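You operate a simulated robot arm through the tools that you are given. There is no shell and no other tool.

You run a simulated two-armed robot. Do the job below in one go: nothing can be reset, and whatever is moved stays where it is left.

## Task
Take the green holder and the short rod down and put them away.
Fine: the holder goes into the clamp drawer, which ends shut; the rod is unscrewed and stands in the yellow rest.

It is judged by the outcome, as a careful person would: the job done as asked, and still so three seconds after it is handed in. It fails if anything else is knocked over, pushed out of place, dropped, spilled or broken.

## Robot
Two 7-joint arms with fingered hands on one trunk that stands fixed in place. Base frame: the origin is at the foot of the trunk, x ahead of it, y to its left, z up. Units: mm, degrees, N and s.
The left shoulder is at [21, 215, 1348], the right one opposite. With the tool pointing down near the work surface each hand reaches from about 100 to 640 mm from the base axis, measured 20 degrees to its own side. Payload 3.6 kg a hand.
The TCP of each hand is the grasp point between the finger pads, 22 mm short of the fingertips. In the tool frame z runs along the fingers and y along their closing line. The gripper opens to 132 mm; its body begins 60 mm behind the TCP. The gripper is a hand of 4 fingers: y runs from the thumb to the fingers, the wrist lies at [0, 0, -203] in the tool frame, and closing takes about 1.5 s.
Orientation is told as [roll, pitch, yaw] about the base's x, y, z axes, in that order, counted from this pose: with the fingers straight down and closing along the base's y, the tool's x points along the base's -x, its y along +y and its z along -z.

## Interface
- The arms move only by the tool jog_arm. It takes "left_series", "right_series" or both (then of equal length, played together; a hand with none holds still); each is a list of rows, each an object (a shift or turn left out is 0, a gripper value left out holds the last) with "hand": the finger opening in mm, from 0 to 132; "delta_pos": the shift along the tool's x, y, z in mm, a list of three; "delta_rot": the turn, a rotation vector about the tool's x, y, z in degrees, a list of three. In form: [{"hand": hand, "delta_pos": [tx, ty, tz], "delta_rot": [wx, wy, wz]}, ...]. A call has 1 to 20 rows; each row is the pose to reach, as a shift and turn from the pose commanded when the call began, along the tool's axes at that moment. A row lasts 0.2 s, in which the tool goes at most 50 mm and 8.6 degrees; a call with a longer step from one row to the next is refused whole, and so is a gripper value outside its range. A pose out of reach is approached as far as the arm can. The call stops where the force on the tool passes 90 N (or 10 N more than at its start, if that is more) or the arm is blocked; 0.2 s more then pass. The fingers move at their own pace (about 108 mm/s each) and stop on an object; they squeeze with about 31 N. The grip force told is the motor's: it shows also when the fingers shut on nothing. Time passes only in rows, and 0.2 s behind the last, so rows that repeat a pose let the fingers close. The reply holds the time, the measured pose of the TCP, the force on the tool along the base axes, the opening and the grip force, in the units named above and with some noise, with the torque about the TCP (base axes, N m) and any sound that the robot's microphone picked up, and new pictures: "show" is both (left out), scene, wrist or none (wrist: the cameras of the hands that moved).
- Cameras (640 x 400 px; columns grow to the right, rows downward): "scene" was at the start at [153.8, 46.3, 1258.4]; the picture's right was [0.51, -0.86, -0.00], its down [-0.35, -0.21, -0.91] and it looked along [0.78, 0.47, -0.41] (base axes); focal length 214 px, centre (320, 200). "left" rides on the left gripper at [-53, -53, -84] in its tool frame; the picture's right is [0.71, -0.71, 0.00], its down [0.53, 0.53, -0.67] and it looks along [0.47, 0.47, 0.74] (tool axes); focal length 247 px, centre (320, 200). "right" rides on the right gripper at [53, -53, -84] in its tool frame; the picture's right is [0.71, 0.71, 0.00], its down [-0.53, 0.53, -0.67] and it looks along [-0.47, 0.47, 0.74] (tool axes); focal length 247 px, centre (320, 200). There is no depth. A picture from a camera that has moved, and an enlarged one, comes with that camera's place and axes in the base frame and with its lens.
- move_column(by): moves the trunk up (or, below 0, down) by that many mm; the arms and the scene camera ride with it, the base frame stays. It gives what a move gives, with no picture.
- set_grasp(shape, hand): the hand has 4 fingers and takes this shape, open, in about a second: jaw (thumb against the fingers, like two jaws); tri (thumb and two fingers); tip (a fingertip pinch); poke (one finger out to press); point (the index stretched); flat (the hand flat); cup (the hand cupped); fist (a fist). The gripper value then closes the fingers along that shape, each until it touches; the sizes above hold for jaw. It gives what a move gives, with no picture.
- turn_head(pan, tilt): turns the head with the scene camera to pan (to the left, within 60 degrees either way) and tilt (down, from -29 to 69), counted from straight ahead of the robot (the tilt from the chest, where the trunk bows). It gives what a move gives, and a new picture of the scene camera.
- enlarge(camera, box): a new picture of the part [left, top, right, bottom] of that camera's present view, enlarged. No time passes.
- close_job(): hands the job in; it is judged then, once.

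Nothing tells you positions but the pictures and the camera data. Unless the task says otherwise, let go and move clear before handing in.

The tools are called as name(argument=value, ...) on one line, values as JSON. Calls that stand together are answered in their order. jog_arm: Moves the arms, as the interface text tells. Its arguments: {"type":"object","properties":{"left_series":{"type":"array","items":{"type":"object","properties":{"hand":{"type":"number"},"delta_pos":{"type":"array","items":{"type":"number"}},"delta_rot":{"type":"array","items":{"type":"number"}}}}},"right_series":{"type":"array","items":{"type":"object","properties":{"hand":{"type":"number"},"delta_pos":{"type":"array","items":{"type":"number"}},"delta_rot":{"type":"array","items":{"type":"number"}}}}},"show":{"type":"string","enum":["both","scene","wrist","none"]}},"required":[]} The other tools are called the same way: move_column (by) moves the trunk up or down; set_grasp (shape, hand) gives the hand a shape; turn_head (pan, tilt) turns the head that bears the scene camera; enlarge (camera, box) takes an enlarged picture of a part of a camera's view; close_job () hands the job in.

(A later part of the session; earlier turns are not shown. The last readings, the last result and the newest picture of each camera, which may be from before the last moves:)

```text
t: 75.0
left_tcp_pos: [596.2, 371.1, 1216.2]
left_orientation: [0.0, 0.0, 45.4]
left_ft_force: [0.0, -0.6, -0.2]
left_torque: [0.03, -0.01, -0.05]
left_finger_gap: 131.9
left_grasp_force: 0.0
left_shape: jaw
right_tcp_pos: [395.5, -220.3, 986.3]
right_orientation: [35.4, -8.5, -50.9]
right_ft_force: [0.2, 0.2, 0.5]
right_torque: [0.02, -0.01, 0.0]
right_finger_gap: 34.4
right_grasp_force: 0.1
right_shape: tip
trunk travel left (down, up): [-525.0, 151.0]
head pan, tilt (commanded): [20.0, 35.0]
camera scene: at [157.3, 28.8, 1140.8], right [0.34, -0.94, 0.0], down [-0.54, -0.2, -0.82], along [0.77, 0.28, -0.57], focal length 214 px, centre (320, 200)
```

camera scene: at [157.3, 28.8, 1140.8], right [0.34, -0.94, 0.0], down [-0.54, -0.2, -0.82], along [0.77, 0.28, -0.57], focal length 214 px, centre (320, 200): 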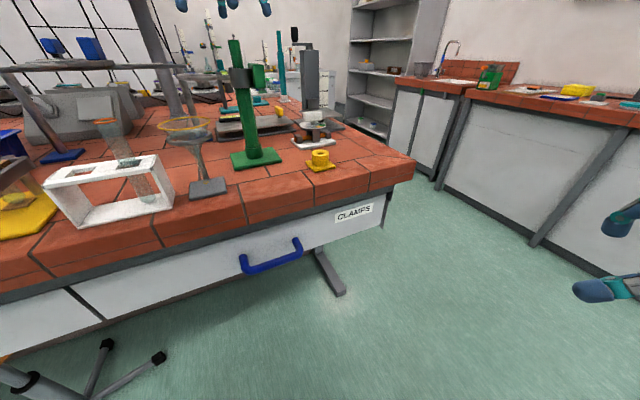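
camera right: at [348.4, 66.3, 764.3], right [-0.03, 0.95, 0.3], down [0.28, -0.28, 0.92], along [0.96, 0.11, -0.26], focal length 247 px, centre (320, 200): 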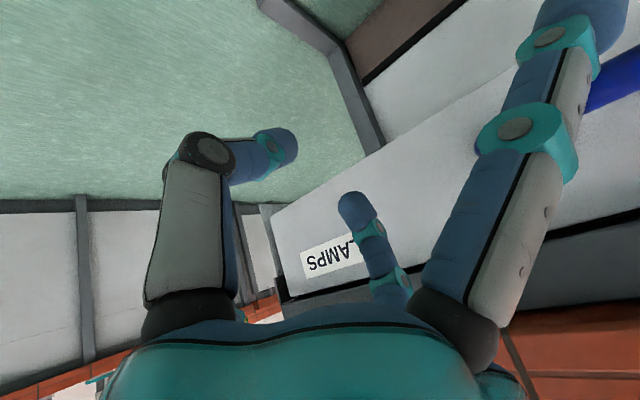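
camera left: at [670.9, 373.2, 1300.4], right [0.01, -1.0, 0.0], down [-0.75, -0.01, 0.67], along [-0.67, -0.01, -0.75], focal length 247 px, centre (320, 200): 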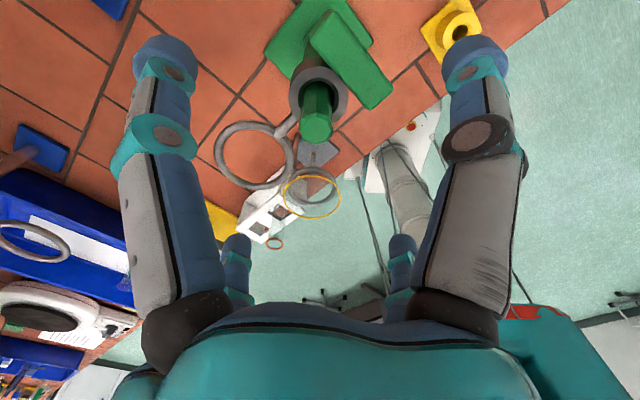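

The right hand is parked. Now the left hand backs out over the front of the bench, staying high, and turns toward yaw −45° for the handle.

jog_arm(left_series=[{"delta_pos": [46, 1, 0]}, {"delta_pos": [92, 2, 0]}, {"delta_pos": [138, 3, 0]}, {"delta_pos": [184, 4, 0], "delta_rot": [0, 0, 8]}, {"delta_pos": [230, 5, 0], "delta_rot": [0, 0, 16]}, {"delta_pos": [274, 5, 0], "delta_rot": [0, 0, 24]}, {"delta_pos": [274, 5, 0], "delta_rot": [0, 0, 32]}, {"delta_pos": [274, 5, 0], "delta_rot": [0, 0, 40]}, {"delta_pos": [274, 5, 0], "delta_rot": [0, 0, 48]}, {"delta_pos": [274, 5, 0], "delta_rot": [0, 0, 56]}, {"delta_pos": [274, 5, 0], "delta_rot": [0, 0, 64]}, {"delta_pos": [274, 5, 0], "delta_rot": [0, 0, 72]}, {"delta_pos": [274, 5, 0], "delta_rot": [0, 0, 80]}, {"delta_pos": [274, 5, 0], "delta_rot": [0, 0, 88]}, {"delta_pos": [274, 5, 0], "delta_rot": [0, 0, 90]}], show="scene")

```text
t: 78.2
left_tcp_pos: [400.0, 178.7, 1215.6]
left_orientation: [0.0, -0.1, -44.6]
left_ft_force: [0.0, 0.3, -0.6]
left_torque: [-0.01, 0.0, 0.01]
left_finger_gap: 132.1
left_grasp_force: 0.0
left_shape: jaw
right_tcp_pos: [395.8, -220.1, 985.7]
right_orientation: [35.3, -8.4, -51.1]
right_ft_force: [0.0, -0.7, 0.5]
right_torque: [-0.01, -0.02, 0.04]
right_finger_gap: 34.1
right_grasp_force: 0.1
right_shape: tip
trunk travel left (down, up): [-525.0, 151.0]
head pan, tilt (commanded): [20.0, 35.0]
camera scene: at [157.4, 29.2, 1140.8], right [0.34, -0.94, 0.0], down [-0.54, -0.2, -0.82], along [0.77, 0.28, -0.57], focal length 214 px, centre (320, 200)
```

scene: 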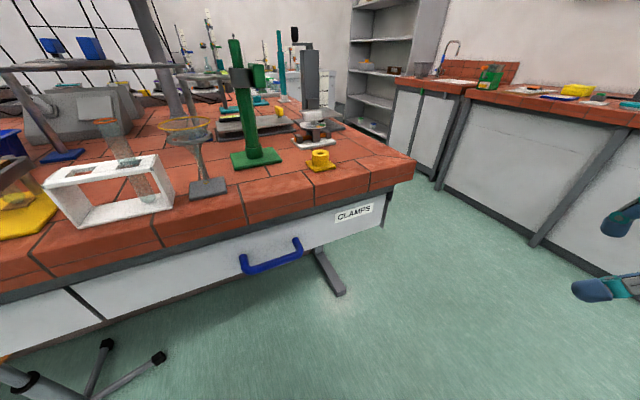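

No limits hit this time. I'll switch the left hand to the pinch shape, lower the trunk a bit, and tilt and lower the hand to the pre-grasp pose in front of the handle.

set_grasp(shape="tip", hand="left")

move_column(by=-150)

jog_arm(left_series=[{"hand": 34, "delta_pos": [3, -8, 35], "delta_rot": [-7, 0, 0]}, {"delta_pos": [6, -17, 71], "delta_rot": [-14, 0, 0]}, {"delta_pos": [9, -26, 107], "delta_rot": [-21, 0, 0]}, {"delta_pos": [12, -34, 142], "delta_rot": [-28, 0, 0]}, {"delta_pos": [15, -43, 178], "delta_rot": [-35, 0, 0]}, {"delta_pos": [18, -52, 214], "delta_rot": [-40, 0, 0]}, {"delta_pos": [18, -52, 214], "delta_rot": [-40, 0, 0]}], show="both")

```text
t: 79.1
left_tcp_pos: [399.9, 179.5, 1215.6]
left_orientation: [-0.1, -0.1, -44.5]
left_ft_force: [0.6, 0.0, 0.6]
left_torque: [0.02, -0.02, -0.04]
left_finger_gap: 132.2
left_grasp_force: 0.0
left_shape: tip
right_tcp_pos: [395.5, -219.0, 985.8]
right_orientation: [35.3, -8.5, -51.1]
right_ft_force: [-0.4, 0.1, -0.6]
right_torque: [0.0, 0.04, 0.03]
right_finger_gap: 34.1
right_grasp_force: 0.1
right_shape: tip
trunk travel left (down, up): [-525.0, 151.0]
head pan, tilt (commanded): [20.0, 35.0]
```

```text
t: 80.8
left_tcp_pos: [399.6, 180.4, 1066.1]
left_orientation: [0.0, -0.2, -44.5]
left_ft_force: [0.0, -0.1, 0.0]
left_torque: [0.0, -0.01, -0.03]
left_finger_gap: 132.0
left_grasp_force: 0.0
left_shape: tip
right_tcp_pos: [395.8, -220.8, 836.4]
right_orientation: [35.5, -8.5, -51.1]
right_ft_force: [0.3, -0.3, 1.3]
right_torque: [-0.04, -0.01, -0.02]
right_finger_gap: 34.3
right_grasp_force: 0.1
right_shape: tip
trunk travel left (down, up): [-375.0, 301.0]
head pan, tilt (commanded): [20.0, 35.0]
```

```text
t: 82.4
left_tcp_pos: [351.8, 153.6, 851.2]
left_orientation: [40.1, -0.2, -44.6]
left_ft_force: [0.1, 0.1, -0.7]
left_torque: [0.04, -0.02, -0.04]
left_finger_gap: 34.6
left_grasp_force: 0.1
left_shape: tip
right_tcp_pos: [395.4, -220.6, 836.3]
right_orientation: [35.3, -8.5, -51.0]
right_ft_force: [-0.2, -0.3, -0.2]
right_torque: [0.01, 0.01, 0.01]
right_finger_gap: 34.3
right_grasp_force: 0.1
right_shape: tip
trunk travel left (down, up): [-375.0, 301.0]
head pan, tilt (commanded): [20.0, 35.0]
camera scene: at [158.7, 29.2, 987.8], right [0.34, -0.94, 0.0], down [-0.54, -0.2, -0.82], along [0.77, 0.28, -0.57], focal length 214 px, centre (320, 200)
camera left: at [322.7, 50.2, 882.5], right [-0.88, 0.11, -0.46], down [-0.4, 0.35, 0.85], along [0.25, 0.93, -0.27], focal length 247 px, centre (320, 200)
```

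scene: 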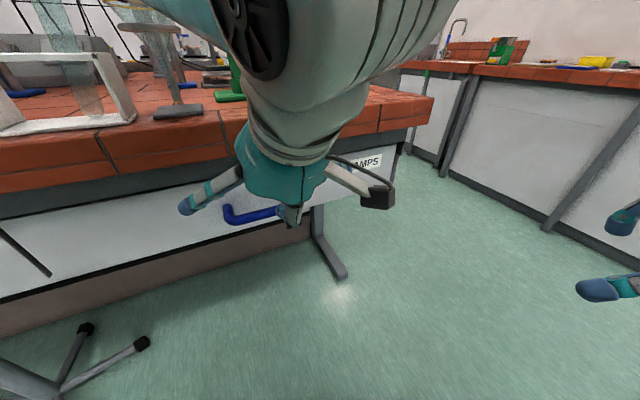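
left: 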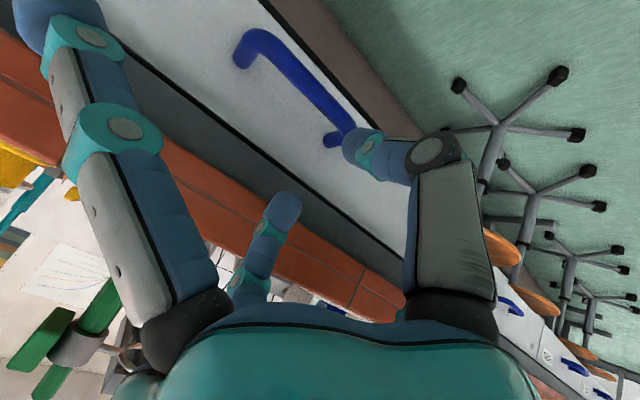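

The bar is centred near (440, 252, 722). I'll advance partway along the tool axis, then check alignment in the wrist view.

jog_arm(left_series=[{"delta_pos": [3, 9, 30]}, {"delta_pos": [6, 18, 65]}, {"delta_pos": [6, 18, 100]}, {"delta_pos": [6, 18, 125]}, {"delta_pos": [6, 18, 125]}], show="wrist")

enlarge(camera="left", box=[180, 60, 460, 280])

```text
t: 83.6
left_tcp_pos: [415.3, 219.9, 772.2]
left_orientation: [40.8, -0.3, -44.7]
left_ft_force: [0.2, -0.5, 0.3]
left_torque: [0.0, 0.01, -0.01]
left_finger_gap: 34.2
left_grasp_force: 0.0
left_shape: tip
right_tcp_pos: [394.8, -226.2, 835.9]
right_orientation: [35.6, -8.2, -51.2]
right_ft_force: [0.5, -0.9, -0.4]
right_torque: [0.0, 0.0, 0.01]
right_finger_gap: 34.5
right_grasp_force: 0.0
right_shape: tip
trunk travel left (down, up): [-375.0, 301.0]
head pan, tilt (commanded): [20.0, 35.0]
camera left: at [386.5, 115.8, 803.2], right [-0.88, 0.12, -0.47], down [-0.4, 0.35, 0.85], along [0.26, 0.93, -0.26], focal length 247 px, centre (320, 200)
```

left: 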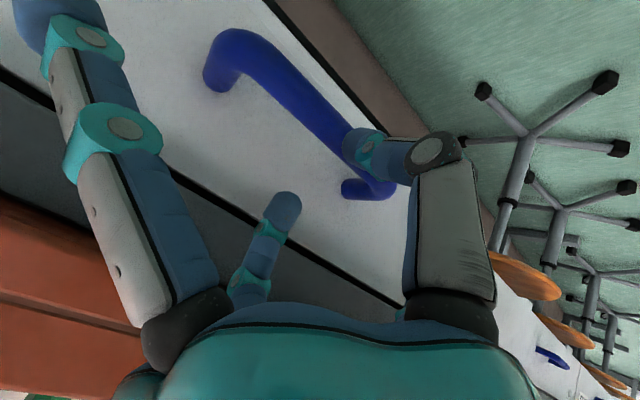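

```text
1.82 times, centred on (320, 170) of left
camera zoom: at [386.5, 115.8, 803.2], right [-0.88, 0.12, -0.47], down [-0.4, 0.35, 0.85], along [0.26, 0.93, -0.26], focal length 449 px, centre (320, 254)
```

zoom: 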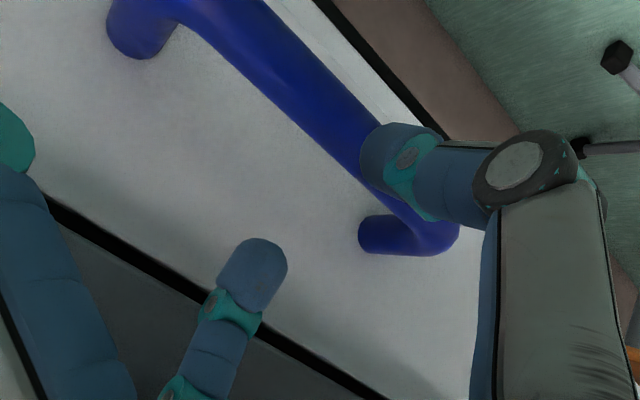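

The bar appears slightly lower than my first estimate. I'll widen the fingers to 46 mm, shift about 7 mm, and keep advancing.

jog_arm(left_series=[{"hand": 46, "delta_pos": [0, -4, 0]}, {"delta_pos": [3, -7, 12]}, {"delta_pos": [4, -7, 25]}, {"delta_pos": [4, -7, 36]}, {"delta_pos": [4, -7, 36]}], show="wrist")

enlarge(camera="left", box=[180, 60, 460, 280])

```text
t: 84.8
left_tcp_pos: [423.1, 242.6, 734.1]
left_orientation: [40.0, -0.2, -44.5]
left_ft_force: [0.3, 0.5, -0.2]
left_torque: [-0.02, 0.01, 0.03]
left_finger_gap: 45.8
left_grasp_force: 0.1
left_shape: tip
right_tcp_pos: [394.5, -220.7, 836.0]
right_orientation: [35.3, -8.6, -50.9]
right_ft_force: [-1.1, 0.2, 1.2]
right_torque: [0.01, -0.02, 0.03]
right_finger_gap: 34.3
right_grasp_force: 0.0
right_shape: tip
trunk travel left (down, up): [-375.0, 301.0]
head pan, tilt (commanded): [20.0, 35.0]
camera left: at [394.2, 136.8, 766.2], right [-0.88, 0.11, -0.46], down [-0.39, 0.35, 0.85], along [0.25, 0.93, -0.27], focal length 247 px, centre (320, 200)
```

left: 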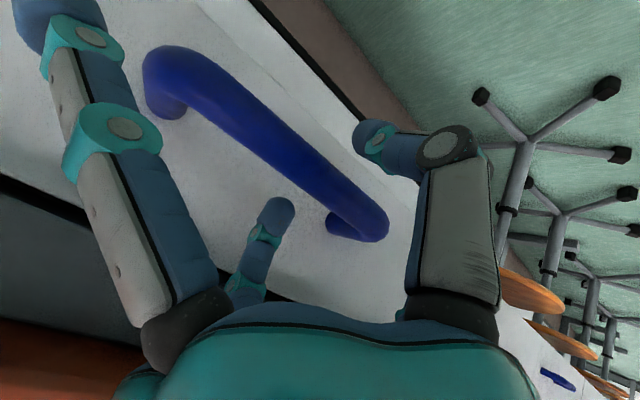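

```text
1.82 times, centred on (320, 170) of left
camera zoom: at [394.2, 136.8, 766.2], right [-0.88, 0.11, -0.46], down [-0.39, 0.35, 0.85], along [0.25, 0.93, -0.27], focal length 449 px, centre (320, 254)
```

zoom: 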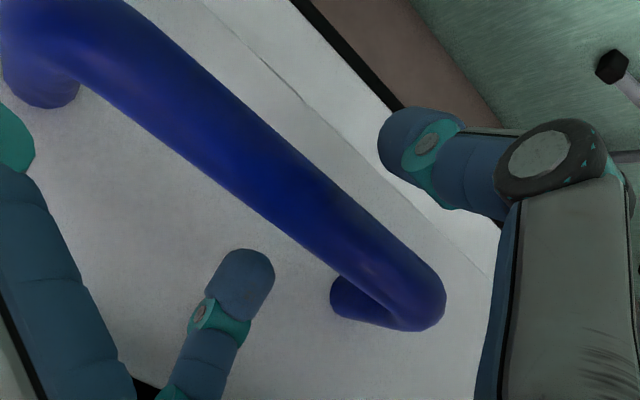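

The bar is nearly between the fingertips, with about 19 mm left to advance. I'll shift slightly, advance, and close on it.

jog_arm(left_series=[{"delta_pos": [0, 3, 6]}, {"delta_pos": [0, 3, 12]}, {"delta_pos": [0, 3, 18]}, {"delta_pos": [0, 3, 18]}], show="wrist")

```text
t: 85.8
left_tcp_pos: [432.5, 250.9, 724.0]
left_orientation: [40.0, -0.1, -44.5]
left_ft_force: [0.8, 0.0, -0.3]
left_torque: [-0.02, -0.03, -0.02]
left_finger_gap: 45.7
left_grasp_force: 0.1
left_shape: tip
right_tcp_pos: [395.0, -220.7, 835.8]
right_orientation: [35.3, -8.5, -51.0]
right_ft_force: [0.2, 0.4, 0.8]
right_torque: [0.02, 0.0, 0.01]
right_finger_gap: 34.2
right_grasp_force: 0.0
right_shape: tip
trunk travel left (down, up): [-375.0, 301.0]
head pan, tilt (commanded): [20.0, 35.0]
camera left: at [404.3, 146.7, 754.4], right [-0.88, 0.11, -0.46], down [-0.4, 0.35, 0.85], along [0.25, 0.93, -0.27], focal length 247 px, centre (320, 200)
```

left: 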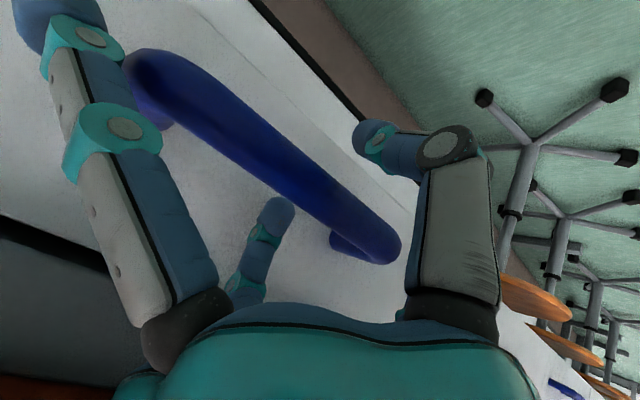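

The bar now lies between the two fingertips. Closing on it.

jog_arm(left_series=[{"delta_pos": [0, 0, 4], "hand": 0}, {"delta_pos": [0, 0, 4]}, {"delta_pos": [0, 0, 4]}, {"delta_pos": [0, 0, 4]}, {"delta_pos": [0, 0, 4]}, {"delta_pos": [0, 0, 4]}], show="both")

```text
t: 87.2
left_tcp_pos: [434.1, 254.2, 719.3]
left_orientation: [39.9, 0.0, -44.4]
left_ft_force: [0.8, 2.2, -7.6]
left_torque: [0.01, -0.02, 0.01]
left_finger_gap: 0.0
left_grasp_force: 31.1
left_shape: tip
right_tcp_pos: [395.6, -220.1, 836.1]
right_orientation: [35.2, -8.5, -51.0]
right_ft_force: [0.7, 0.2, 0.0]
right_torque: [-0.03, 0.02, -0.01]
right_finger_gap: 33.9
right_grasp_force: 0.0
right_shape: tip
trunk travel left (down, up): [-375.0, 301.0]
head pan, tilt (commanded): [20.0, 35.0]
camera scene: at [159.3, 29.5, 987.6], right [0.34, -0.94, 0.0], down [-0.54, -0.2, -0.82], along [0.77, 0.28, -0.57], focal length 214 px, centre (320, 200)
camera left: at [406.1, 149.0, 750.6], right [-0.88, 0.11, -0.45], down [-0.39, 0.35, 0.85], along [0.25, 0.93, -0.27], focal length 247 px, centre (320, 200)
```

scene: 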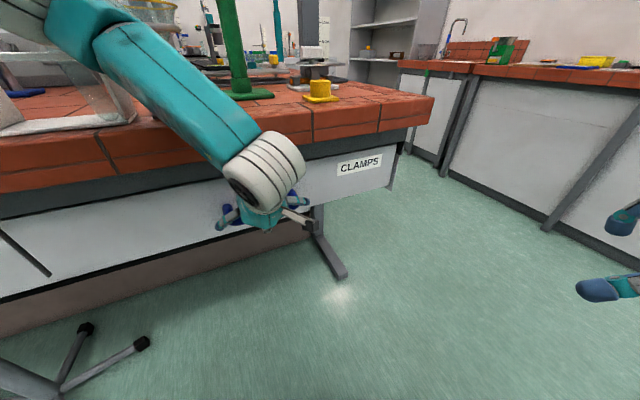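
left: 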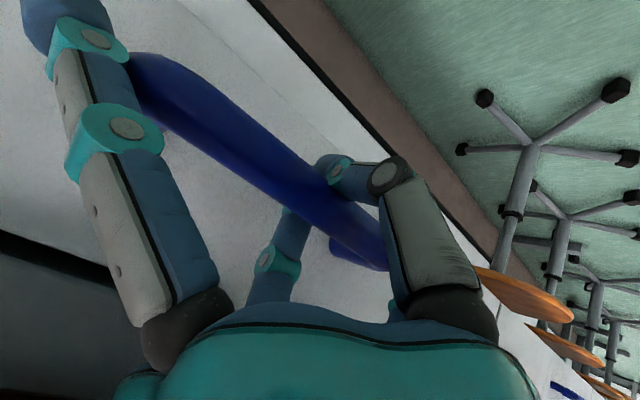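

The fingers straddle the bar, one behind it and the thumb in front, with light contact force. I'll pull gently straight out.

jog_arm(left_series=[{"delta_pos": [0, -7.7, -6.4]}, {"delta_pos": [0, -15.3, -12.9]}, {"delta_pos": [0, -23, -19.3]}, {"delta_pos": [0, -30.6, -25.7]}, {"delta_pos": [0, -38.3, -32.1]}], show="both")

```text
t: 88.4
left_tcp_pos: [393.6, 215.3, 723.7]
left_orientation: [40.2, -0.4, -44.5]
left_ft_force: [7.2, -4.8, -26.5]
left_torque: [0.03, -0.1, 0.04]
left_finger_gap: 0.2
left_grasp_force: 30.8
left_shape: tip
right_tcp_pos: [389.8, -222.6, 838.4]
right_orientation: [35.8, -8.6, -51.1]
right_ft_force: [0.3, -0.3, -0.1]
right_torque: [-0.01, 0.01, 0.03]
right_finger_gap: 34.4
right_grasp_force: 0.0
right_shape: tip
trunk travel left (down, up): [-375.0, 301.0]
head pan, tilt (commanded): [20.0, 35.0]
camera scene: at [151.9, 27.1, 989.1], right [0.34, -0.94, 0.0], down [-0.53, -0.19, -0.82], along [0.77, 0.28, -0.57], focal length 214 px, centre (320, 200)
camera left: at [365.7, 111.2, 754.5], right [-0.88, 0.11, -0.46], down [-0.4, 0.35, 0.85], along [0.25, 0.93, -0.27], focal length 247 px, centre (320, 200)
```

scene: 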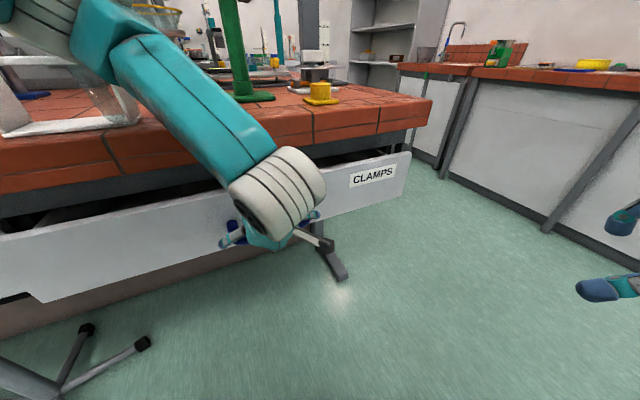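
left: 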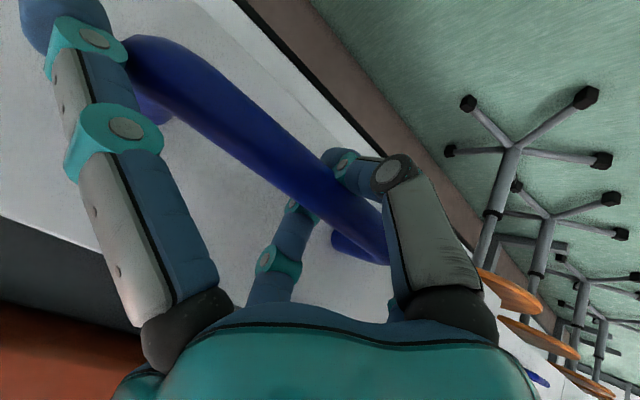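

The drawer is sliding open, about 55 mm so far. I'll continue in small steps with a slight downward correction to relieve the vertical force.

jog_arm(left_series=[{"delta_pos": [0, -11, -6]}, {"delta_pos": [0, -20, -13]}, {"delta_pos": [0, -29, -20]}, {"delta_pos": [0, -38, -27]}, {"delta_pos": [0, -47, -34]}, {"delta_pos": [0, -56, -42]}, {"delta_pos": [0, -65, -49]}, {"delta_pos": [0, -74, -57]}, {"delta_pos": [0, -81, -63]}], show="both")

```text
t: 90.4
left_tcp_pos: [327.1, 143.8, 717.1]
left_orientation: [40.0, 0.0, -44.5]
left_ft_force: [-0.9, 0.5, -4.3]
left_torque: [0.03, 0.0, -0.01]
left_finger_gap: 0.0
left_grasp_force: 31.0
left_shape: tip
right_tcp_pos: [393.8, -221.8, 836.2]
right_orientation: [35.4, -8.5, -51.0]
right_ft_force: [-0.1, 0.3, -0.2]
right_torque: [-0.01, 0.01, 0.0]
right_finger_gap: 34.4
right_grasp_force: 0.1
right_shape: tip
trunk travel left (down, up): [-375.0, 301.0]
head pan, tilt (commanded): [20.0, 35.0]
camera scene: at [158.8, 29.2, 987.7], right [0.34, -0.94, 0.0], down [-0.54, -0.2, -0.82], along [0.77, 0.28, -0.57], focal length 214 px, centre (320, 200)
camera left: at [298.5, 39.7, 747.7], right [-0.88, 0.11, -0.45], down [-0.39, 0.35, 0.85], along [0.25, 0.93, -0.27], focal length 247 px, centre (320, 200)
```

scene: 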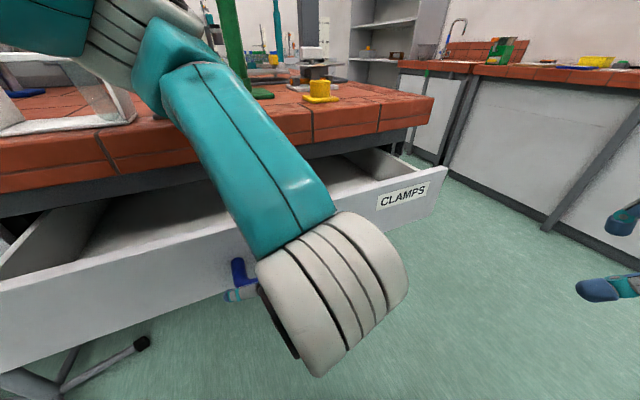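
left: 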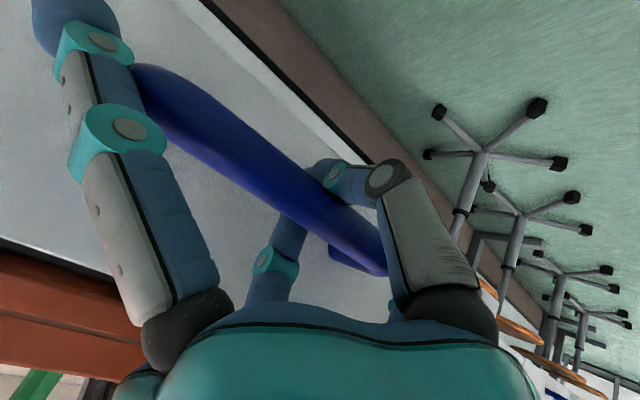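

The drawer is about 155 mm open and looks empty. I'll pull it about 40 mm more for hand clearance.

jog_arm(left_series=[{"delta_pos": [0, -8, -6.5]}, {"delta_pos": [0, -16, -13]}, {"delta_pos": [0, -24, -20]}, {"delta_pos": [0, -31, -26]}], show="scene")

```text
t: 91.4
left_tcp_pos: [297.9, 115.8, 715.7]
left_orientation: [40.0, -0.1, -44.5]
left_ft_force: [-2.3, 2.8, -2.7]
left_torque: [-0.01, -0.03, -0.05]
left_finger_gap: 0.0
left_grasp_force: 31.0
left_shape: tip
right_tcp_pos: [394.2, -220.3, 836.0]
right_orientation: [35.3, -8.4, -50.9]
right_ft_force: [-0.1, -0.1, -0.5]
right_torque: [-0.01, 0.01, -0.02]
right_finger_gap: 34.2
right_grasp_force: 0.1
right_shape: tip
trunk travel left (down, up): [-375.0, 301.0]
head pan, tilt (commanded): [20.0, 35.0]
camera scene: at [158.6, 29.3, 987.7], right [0.34, -0.94, 0.0], down [-0.54, -0.2, -0.82], along [0.77, 0.28, -0.57], focal length 214 px, centre (320, 200)
```

scene: 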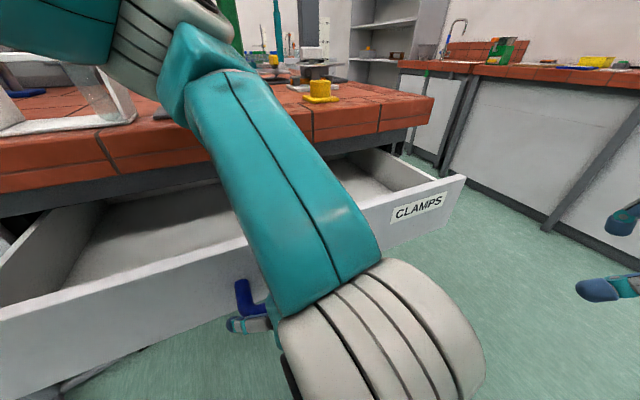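

The drawer is about 195 mm open. I'll release the bar, back off 30 mm along the fingers, then raise the trunk so the hand lifts straight up clear of the handle.

jog_arm(left_series=[{"hand": 52}, {"hand": 52}, {"hand": 52}, {"hand": 52}, {"delta_pos": [0, 0, -10]}, {"delta_pos": [0, 0, -20]}, {"delta_pos": [0, 0, -30]}, {"delta_pos": [0, 0, -30]}], show="both")

```text
t: 93.2
left_tcp_pos: [284.8, 101.7, 739.1]
left_orientation: [39.8, -0.2, -44.4]
left_ft_force: [-0.6, 0.4, -0.4]
left_torque: [-0.01, -0.06, 0.01]
left_finger_gap: 51.7
left_grasp_force: 0.0
left_shape: tip
right_tcp_pos: [396.3, -220.5, 836.1]
right_orientation: [35.3, -8.5, -50.9]
right_ft_force: [-0.7, -0.9, -0.6]
right_torque: [0.01, -0.02, 0.0]
right_finger_gap: 34.5
right_grasp_force: 0.0
right_shape: tip
trunk travel left (down, up): [-375.0, 301.0]
head pan, tilt (commanded): [20.0, 35.0]
camera scene: at [158.7, 29.2, 987.7], right [0.34, -0.94, 0.0], down [-0.54, -0.2, -0.82], along [0.77, 0.28, -0.57], focal length 214 px, centre (320, 200)
camera left: at [257.0, -3.1, 771.1], right [-0.88, 0.11, -0.46], down [-0.39, 0.35, 0.85], along [0.25, 0.93, -0.27], focal length 247 px, centre (320, 200)
```

scene: 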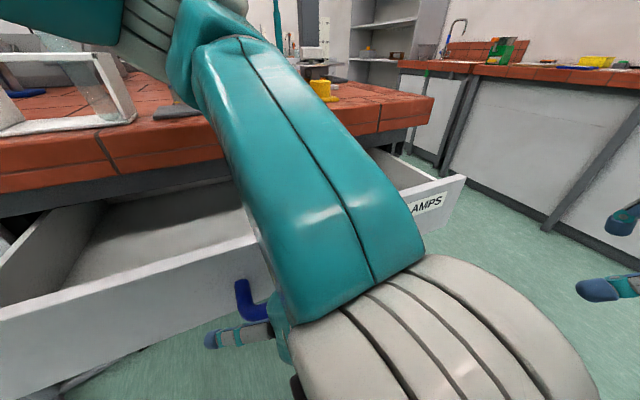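
left: 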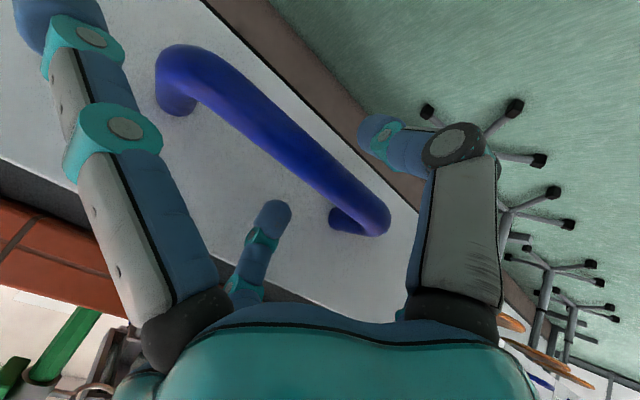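

move_column(by=150)

turn_head(pan=20, tilt=40)

```text
t: 95.0
left_tcp_pos: [285.3, 101.6, 890.3]
left_orientation: [40.1, -0.1, -44.5]
left_ft_force: [0.0, 0.2, -0.1]
left_torque: [0.0, 0.01, 0.03]
left_finger_gap: 51.5
left_grasp_force: 0.0
left_shape: tip
right_tcp_pos: [394.9, -220.4, 985.7]
right_orientation: [35.3, -8.5, -51.0]
right_ft_force: [-1.2, -0.1, 1.1]
right_torque: [0.0, 0.0, 0.0]
right_finger_gap: 34.5
right_grasp_force: 0.0
right_shape: tip
trunk travel left (down, up): [-525.0, 151.0]
head pan, tilt (commanded): [20.0, 35.0]
```

```text
t: 95.6
left_tcp_pos: [284.8, 101.2, 890.6]
left_orientation: [40.0, -0.1, -44.5]
left_ft_force: [-0.4, 0.1, 0.0]
left_torque: [-0.04, 0.02, 0.02]
left_finger_gap: 51.7
left_grasp_force: 0.0
left_shape: tip
right_tcp_pos: [395.4, -220.3, 985.1]
right_orientation: [35.3, -8.5, -50.9]
right_ft_force: [-0.6, -0.4, 0.4]
right_torque: [0.0, -0.01, 0.0]
right_finger_gap: 34.3
right_grasp_force: 0.1
right_shape: tip
trunk travel left (down, up): [-525.0, 151.0]
head pan, tilt (commanded): [20.0, 40.0]
camera scene: at [154.5, 28.1, 1133.3], right [0.34, -0.94, 0.0], down [-0.6, -0.22, -0.77], along [0.72, 0.26, -0.64], focal length 214 px, centre (320, 200)
```

scene: 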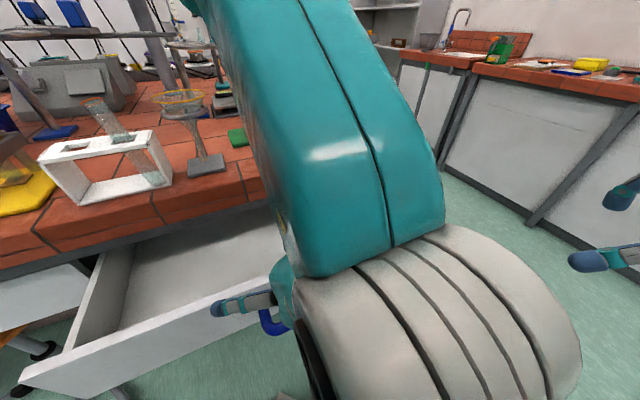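

The hand is clear of the handle. I'll bring it up and forward, straighten it to point down, and put it back in the four-finger shape.

jog_arm(left_series=[{"delta_pos": [-1, 40, -9], "delta_rot": [5, 0, 0]}, {"delta_pos": [-3, 80, -18], "delta_rot": [10, 0, 0]}, {"delta_pos": [-5, 120, -28], "delta_rot": [15, 0, 0]}, {"delta_pos": [-6, 160, -37], "delta_rot": [20, 0, 0]}, {"delta_pos": [-8, 200, -46], "delta_rot": [25, 0, 0]}, {"delta_pos": [-10, 240, -56], "delta_rot": [30, 0, 0]}, {"delta_pos": [-11, 280, -65], "delta_rot": [35, 0, 0]}, {"delta_pos": [-13, 315, -75], "delta_rot": [40, 0, 0]}, {"delta_pos": [-13, 315, -75], "delta_rot": [40, 0, 0]}], show="scene")

set_grasp(shape="jaw", hand="left")

```text
t: 97.6
left_tcp_pos: [428.5, 230.0, 1151.5]
left_orientation: [-0.1, -0.1, -44.5]
left_ft_force: [0.3, 0.4, -0.4]
left_torque: [-0.01, 0.01, 0.0]
left_finger_gap: 51.8
left_grasp_force: 0.1
left_shape: tip
right_tcp_pos: [396.4, -221.1, 986.4]
right_orientation: [35.3, -8.5, -51.0]
right_ft_force: [-0.8, 0.3, 0.1]
right_torque: [-0.02, 0.01, 0.01]
right_finger_gap: 34.2
right_grasp_force: 0.1
right_shape: tip
trunk travel left (down, up): [-525.0, 151.0]
head pan, tilt (commanded): [20.0, 40.0]
camera scene: at [154.5, 28.1, 1133.2], right [0.34, -0.94, 0.0], down [-0.6, -0.22, -0.77], along [0.72, 0.26, -0.64], focal length 214 px, centre (320, 200)
```

scene: 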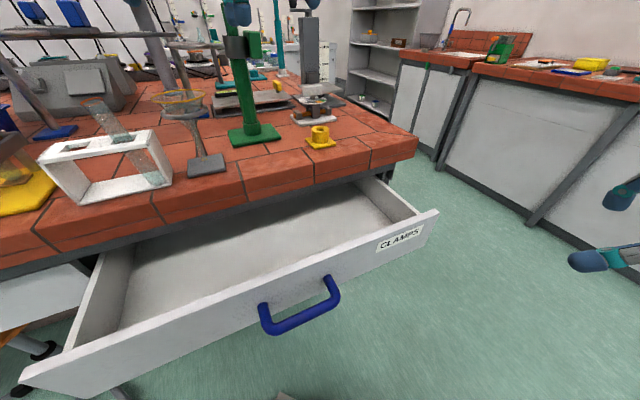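

```text
t: 98.5
left_tcp_pos: [428.8, 230.0, 1150.2]
left_orientation: [-0.1, -0.3, -44.5]
left_ft_force: [-1.0, -0.5, -0.2]
left_torque: [0.0, -0.02, 0.01]
left_finger_gap: 132.1
left_grasp_force: 0.1
left_shape: jaw
right_tcp_pos: [395.2, -220.3, 986.2]
right_orientation: [35.3, -8.4, -50.9]
right_ft_force: [0.6, 0.8, 0.1]
right_torque: [-0.03, -0.03, -0.02]
right_finger_gap: 34.2
right_grasp_force: 0.1
right_shape: tip
trunk travel left (down, up): [-525.0, 151.0]
head pan, tilt (commanded): [20.0, 40.0]
```

The drawer is open and empty. Now I'll take the left hand up and over to the stand, keeping above the rod top.

jog_arm(left_series=[{"delta_pos": [0, 0, -40]}, {"delta_pos": [0, 0, -80]}, {"delta_pos": [-4, 45, -80]}, {"delta_pos": [-9, 90, -80]}, {"delta_pos": [-14, 135, -80]}, {"delta_pos": [-18, 180, -80]}, {"delta_pos": [-22, 222, -80]}, {"delta_pos": [-22, 222, -80]}], show="wrist")

enlarge(camera="left", box=[200, 0, 440, 200])

```text
t: 100.3
left_tcp_pos: [602.4, 374.0, 1229.9]
left_orientation: [0.1, -0.1, -44.6]
left_ft_force: [-0.4, 0.5, 0.6]
left_torque: [-0.01, -0.02, -0.02]
left_finger_gap: 132.0
left_grasp_force: 0.1
left_shape: jaw
right_tcp_pos: [395.5, -220.0, 986.2]
right_orientation: [35.3, -8.5, -51.1]
right_ft_force: [-0.1, 0.7, -0.7]
right_torque: [-0.03, 0.03, -0.01]
right_finger_gap: 34.4
right_grasp_force: 0.0
right_shape: tip
trunk travel left (down, up): [-525.0, 151.0]
head pan, tilt (commanded): [20.0, 40.0]
camera left: at [601.7, 299.0, 1314.8], right [-1.0, -0.01, 0.0], down [-0.01, 0.74, 0.67], along [0.0, 0.67, -0.74], focal length 247 px, centre (320, 200)
```

left: 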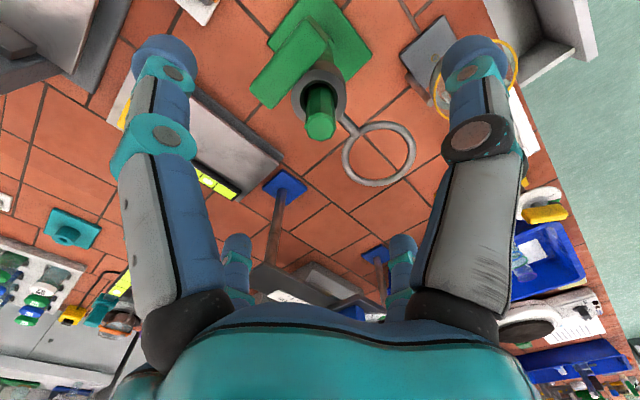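

```text
2.00 times, centred on (320, 100) of left
camera zoom: at [601.7, 299.0, 1314.8], right [-1.0, -0.01, 0.0], down [-0.01, 0.74, 0.67], along [0.0, 0.67, -0.74], focal length 494 px, centre (320, 400)
```

zoom: 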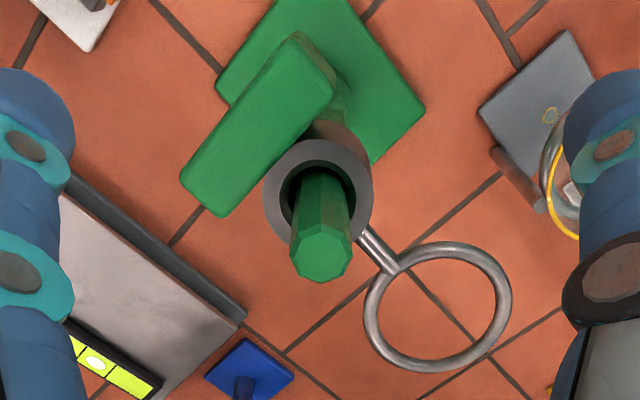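

The two views agree: the rod axis is at (601.7, 373.7), and the TCP is centred over it within a millimetre. The ring-side finger should drop through the ring's opening, so I'll descend slowly to z≈1130 first.

jog_arm(left_series=[{"delta_pos": [0, 0, 20]}, {"delta_pos": [0, 0, 40]}, {"delta_pos": [0, 0, 60]}, {"delta_pos": [0, 0, 80]}, {"delta_pos": [0, 0, 98]}, {"delta_pos": [0, 0, 98]}], show="wrist")

turn_head(pan=35, tilt=10)

enlarge(camera="scene", box=[250, 110, 400, 240])

```text
t: 101.7
left_tcp_pos: [601.1, 373.9, 1131.1]
left_orientation: [0.0, 0.0, -44.5]
left_ft_force: [0.3, 0.4, -0.1]
left_torque: [0.0, -0.05, 0.01]
left_finger_gap: 131.9
left_grasp_force: 0.0
left_shape: jaw
right_tcp_pos: [394.9, -220.5, 986.2]
right_orientation: [35.3, -8.4, -51.0]
right_ft_force: [-0.2, 0.0, -0.7]
right_torque: [0.0, 0.01, -0.03]
right_finger_gap: 34.2
right_grasp_force: 0.1
right_shape: tip
trunk travel left (down, up): [-525.0, 151.0]
head pan, tilt (commanded): [20.0, 40.0]
camera left: at [601.5, 298.4, 1216.8], right [-1.0, -0.01, 0.0], down [-0.01, 0.74, 0.67], along [-0.01, 0.67, -0.74], focal length 247 px, centre (320, 200)
```

left: 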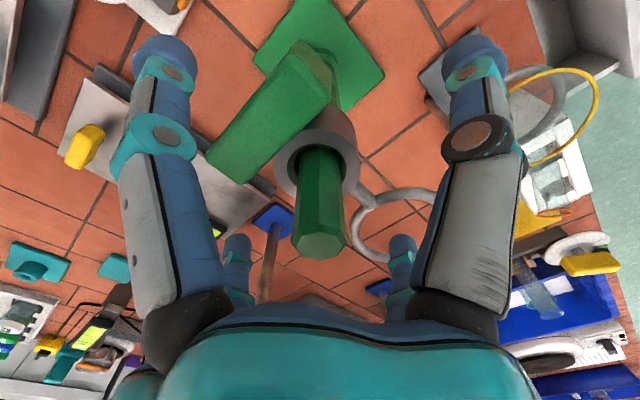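

```text
t: 102.7
left_tcp_pos: [601.7, 374.0, 1131.0]
left_orientation: [0.0, -0.1, -44.5]
left_ft_force: [-1.1, 0.0, -0.8]
left_torque: [-0.01, -0.03, -0.06]
left_finger_gap: 132.2
left_grasp_force: 0.0
left_shape: jaw
right_tcp_pos: [395.7, -220.6, 986.1]
right_orientation: [35.2, -8.5, -51.0]
right_ft_force: [0.3, 0.3, 0.1]
right_torque: [-0.01, 0.02, -0.01]
right_finger_gap: 34.2
right_grasp_force: 0.1
right_shape: tip
trunk travel left (down, up): [-525.0, 151.0]
head pan, tilt (commanded): [35.0, 10.0]
camera scene: at [151.0, 52.4, 1180.8], right [0.57, -0.82, 0.0], down [-0.14, -0.1, -0.98], along [0.81, 0.56, -0.18], focal length 214 px, centre (320, 200)
```

scene: 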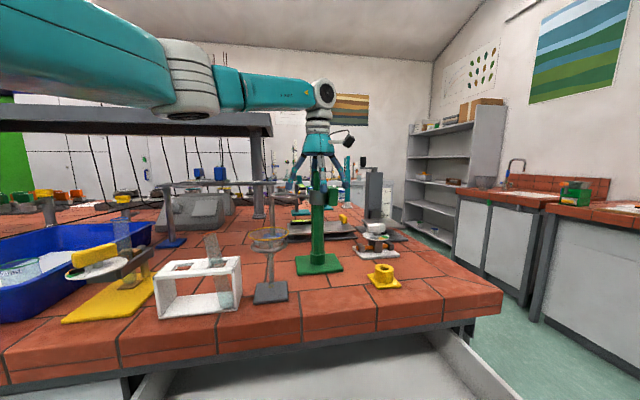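

```text
3.08 times, centred on (325, 175) of scene
camera zoom: at [151.0, 52.4, 1180.8], right [0.57, -0.82, 0.0], down [-0.14, -0.1, -0.98], along [0.81, 0.56, -0.18], focal length 660 px, centre (305, 277)
```

zoom: 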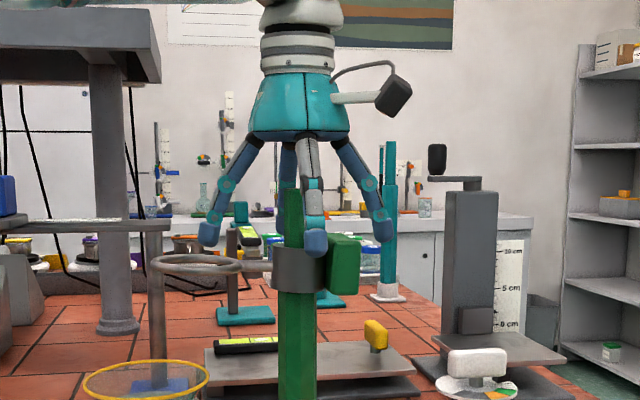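

The fingers straddle the rod as planned, with ample palm clearance over the rod top. I'll descend to z≈1102 so the fingertips are at the collar's lower half.

jog_arm(left_series=[{"delta_pos": [0, 0, 8]}, {"delta_pos": [0, 0, 16]}, {"delta_pos": [0, 0, 24]}, {"delta_pos": [0, 0, 29]}, {"delta_pos": [0, 0, 29]}], show="wrist")

enlarge(camera="scene", box=[250, 110, 400, 240])

```text
t: 103.9
left_tcp_pos: [601.2, 373.3, 1102.6]
left_orientation: [0.0, 0.0, -44.5]
left_ft_force: [0.0, 0.2, -0.4]
left_torque: [0.03, -0.02, 0.0]
left_finger_gap: 132.0
left_grasp_force: 0.0
left_shape: jaw
right_tcp_pos: [394.6, -220.6, 986.2]
right_orientation: [35.3, -8.5, -51.0]
right_ft_force: [-0.2, 0.6, 0.3]
right_torque: [-0.01, 0.01, -0.01]
right_finger_gap: 34.2
right_grasp_force: 0.0
right_shape: tip
trunk travel left (down, up): [-525.0, 151.0]
head pan, tilt (commanded): [35.0, 10.0]
camera left: at [601.8, 298.4, 1187.5], right [-1.0, -0.01, 0.0], down [-0.01, 0.74, 0.67], along [-0.01, 0.67, -0.74], focal length 247 px, centre (320, 200)
```

left: 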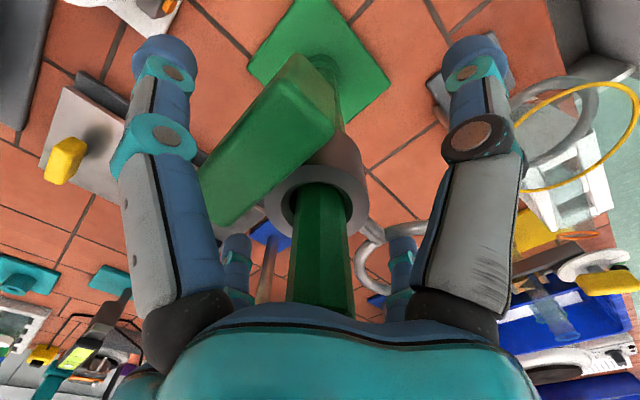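

```text
3.08 times, centred on (325, 175) of scene
camera zoom: at [151.0, 52.5, 1180.9], right [0.57, -0.82, 0.0], down [-0.14, -0.1, -0.98], along [0.81, 0.56, -0.17], focal length 660 px, centre (305, 277)
```

zoom: 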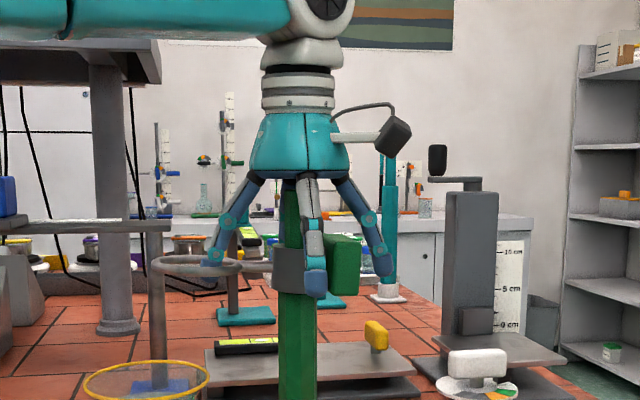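

In position with no contact force. Closing the fingers on the holder.

jog_arm(left_series=[{"hand": 0}, {"hand": 0}, {"hand": 0}, {"hand": 0}, {"hand": 0}, {"hand": 0}, {"hand": 0}, {"hand": 0}], show="wrist")

enlarge(camera="scene", box=[250, 110, 400, 240])

```text
t: 105.7
left_tcp_pos: [601.4, 375.3, 1102.2]
left_orientation: [-0.1, -0.1, -44.6]
left_ft_force: [-2.4, 2.2, -1.8]
left_torque: [0.0, -0.01, 0.03]
left_finger_gap: 54.1
left_grasp_force: 31.2
left_shape: jaw
right_tcp_pos: [395.9, -220.6, 985.6]
right_orientation: [35.3, -8.5, -50.9]
right_ft_force: [0.0, -0.7, 0.0]
right_torque: [-0.01, 0.01, 0.02]
right_finger_gap: 34.2
right_grasp_force: 0.0
right_shape: tip
trunk travel left (down, up): [-525.0, 151.0]
head pan, tilt (commanded): [35.0, 10.0]
camera left: at [601.7, 299.0, 1187.5], right [-1.0, -0.01, 0.0], down [-0.01, 0.74, 0.67], along [-0.01, 0.67, -0.74], focal length 247 px, centre (320, 200)
```

left: 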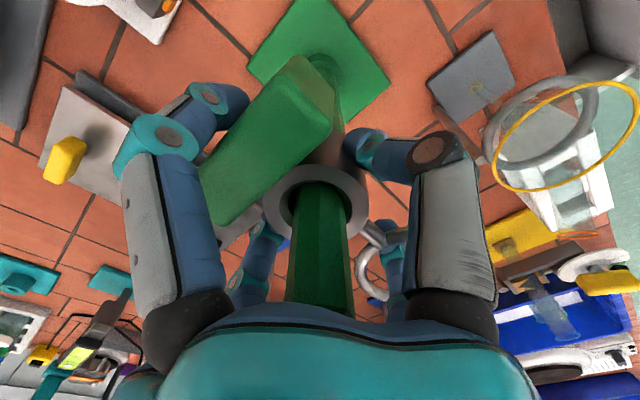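

```text
3.08 times, centred on (325, 175) of scene
camera zoom: at [150.9, 52.9, 1180.9], right [0.57, -0.82, 0.0], down [-0.14, -0.1, -0.98], along [0.81, 0.56, -0.17], focal length 660 px, centre (305, 277)
```

zoom: 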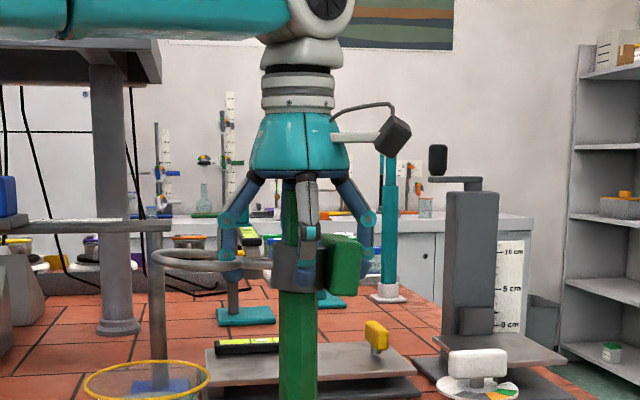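

The fingers hold the collar, block and ring (gap 54 mm, grip 31 N). I'll lift gently, a little at first.

jog_arm(left_series=[{"delta_pos": [0, 0, -4]}, {"delta_pos": [0, 0, -8]}, {"delta_pos": [0, 0, -12]}, {"delta_pos": [0, 0, -16]}], show="wrist")

enlarge(camera="scene", box=[250, 110, 400, 300])

```text
t: 106.7
left_tcp_pos: [600.5, 375.0, 1117.8]
left_orientation: [0.0, -0.1, -44.5]
left_ft_force: [-0.9, 0.7, -3.0]
left_torque: [0.03, 0.04, 0.0]
left_finger_gap: 53.9
left_grasp_force: 30.9
left_shape: jaw
right_tcp_pos: [395.4, -220.3, 986.3]
right_orientation: [35.3, -8.5, -51.0]
right_ft_force: [-0.8, 0.3, 1.5]
right_torque: [0.01, 0.0, 0.04]
right_finger_gap: 34.2
right_grasp_force: 0.0
right_shape: tip
trunk travel left (down, up): [-525.0, 151.0]
head pan, tilt (commanded): [35.0, 10.0]
camera left: at [601.8, 299.2, 1203.4], right [-1.0, -0.01, 0.0], down [-0.01, 0.74, 0.67], along [-0.01, 0.67, -0.75], focal length 247 px, centre (320, 200)
```

left: 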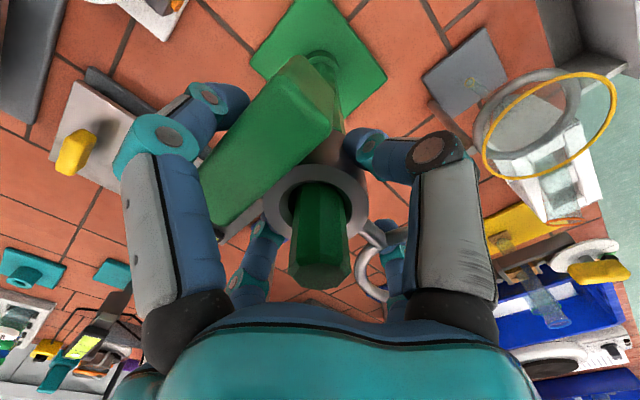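

```text
2.11 times, centred on (325, 205) of scene
camera zoom: at [151.0, 52.7, 1180.9], right [0.57, -0.82, 0.0], down [-0.14, -0.1, -0.98], along [0.81, 0.56, -0.17], focal length 452 px, centre (310, 190)
```

zoom: 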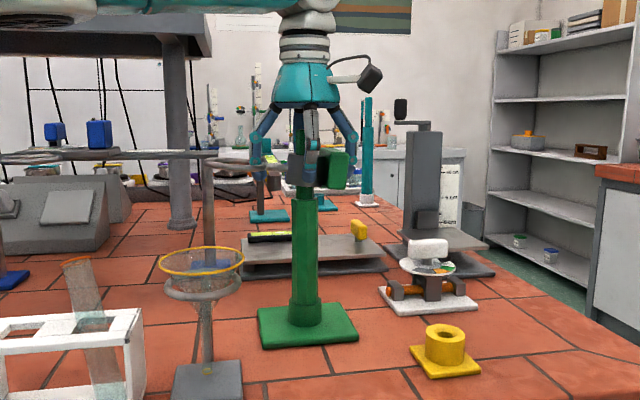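

The holder lifts freely (about 3 N of weight); it was just resting on a step in the rod. I'll continue straight up until it clears the rod.

jog_arm(left_series=[{"delta_pos": [0, 0, -15]}, {"delta_pos": [0, 0, -30]}, {"delta_pos": [0, 0, -45]}, {"delta_pos": [0, 0, -60]}, {"delta_pos": [0, 0, -75]}, {"delta_pos": [0, 0, -90]}, {"delta_pos": [0, 0, -110]}, {"delta_pos": [0, 0, -110]}], show="wrist")

enlarge(camera="scene", box=[230, 60, 420, 300])

```text
t: 108.5
left_tcp_pos: [600.8, 376.6, 1227.4]
left_orientation: [0.0, 0.0, -44.5]
left_ft_force: [0.4, -0.4, -2.1]
left_torque: [-0.01, 0.0, 0.0]
left_finger_gap: 53.6
left_grasp_force: 31.4
left_shape: jaw
right_tcp_pos: [395.8, -219.9, 985.0]
right_orientation: [35.1, -8.5, -51.1]
right_ft_force: [-0.8, 0.0, 0.1]
right_torque: [0.01, -0.01, 0.05]
right_finger_gap: 34.3
right_grasp_force: 0.0
right_shape: tip
trunk travel left (down, up): [-525.0, 151.0]
head pan, tilt (commanded): [35.0, 10.0]
camera left: at [602.0, 299.0, 1313.4], right [-1.0, -0.01, 0.0], down [-0.01, 0.74, 0.67], along [-0.01, 0.67, -0.74], focal length 247 px, centre (320, 200)
```

left: 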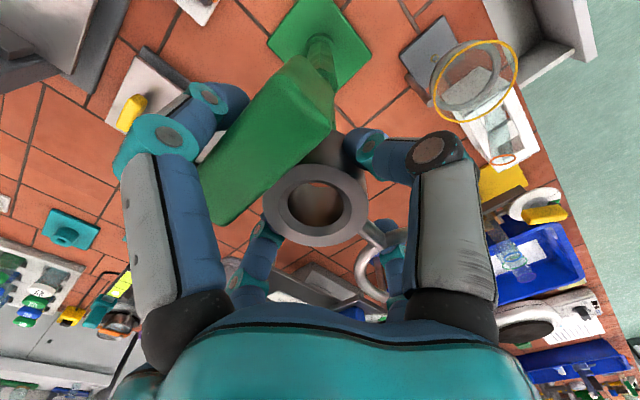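

```text
1.67 times, centred on (325, 180) of scene
camera zoom: at [151.4, 52.8, 1180.8], right [0.57, -0.82, 0.0], down [-0.14, -0.1, -0.98], along [0.81, 0.56, -0.17], focal length 358 px, centre (312, 233)
```

zoom: 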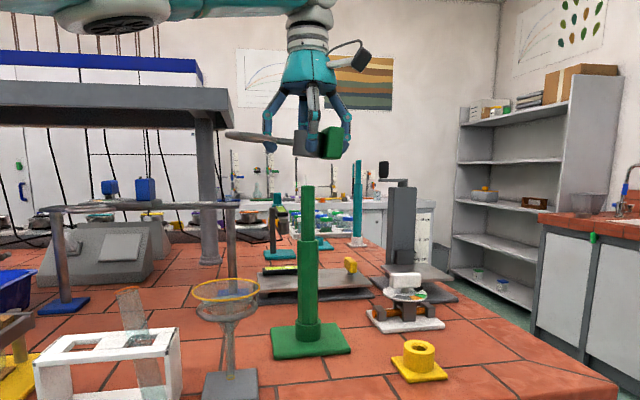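

The holder is off the rod and held securely, and the stand is undisturbed. Before carrying it over I'll measure the open drawer's interior.

turn_head(pan=28, tilt=48)

enlarge(camera="scene", box=[60, 130, 440, 390])

```text
t: 109.5
left_tcp_pos: [600.9, 373.6, 1227.9]
left_orientation: [-0.1, -0.1, -44.5]
left_ft_force: [-0.1, -0.2, -1.6]
left_torque: [-0.02, 0.02, -0.02]
left_finger_gap: 53.8
left_grasp_force: 31.0
left_shape: jaw
right_tcp_pos: [395.5, -221.9, 986.2]
right_orientation: [35.4, -8.5, -50.9]
right_ft_force: [-0.2, 0.8, -0.3]
right_torque: [-0.01, 0.03, -0.02]
right_finger_gap: 34.4
right_grasp_force: 0.0
right_shape: tip
trunk travel left (down, up): [-525.0, 151.0]
head pan, tilt (commanded): [28.0, 48.0]
camera scene: at [144.6, 36.2, 1121.8], right [0.47, -0.88, 0.0], down [-0.66, -0.35, -0.67], along [0.59, 0.31, -0.74], focal length 214 px, centre (320, 200)
```

scene: 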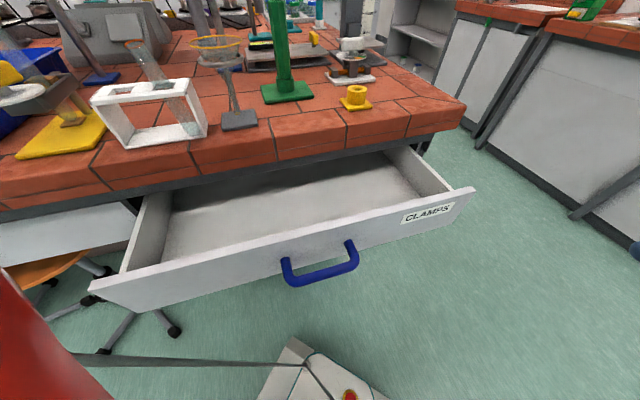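

```text
1.54 times, centred on (250, 260) of scene
camera zoom: at [144.6, 36.2, 1121.8], right [0.47, -0.88, 0.0], down [-0.66, -0.35, -0.67], along [0.59, 0.31, -0.74], focal length 330 px, centre (428, 108)
```

zoom: 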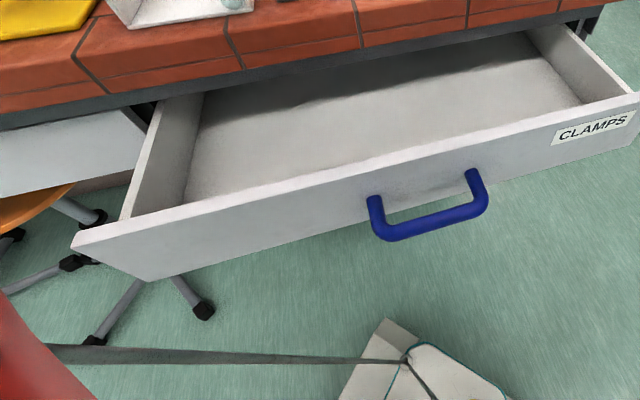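

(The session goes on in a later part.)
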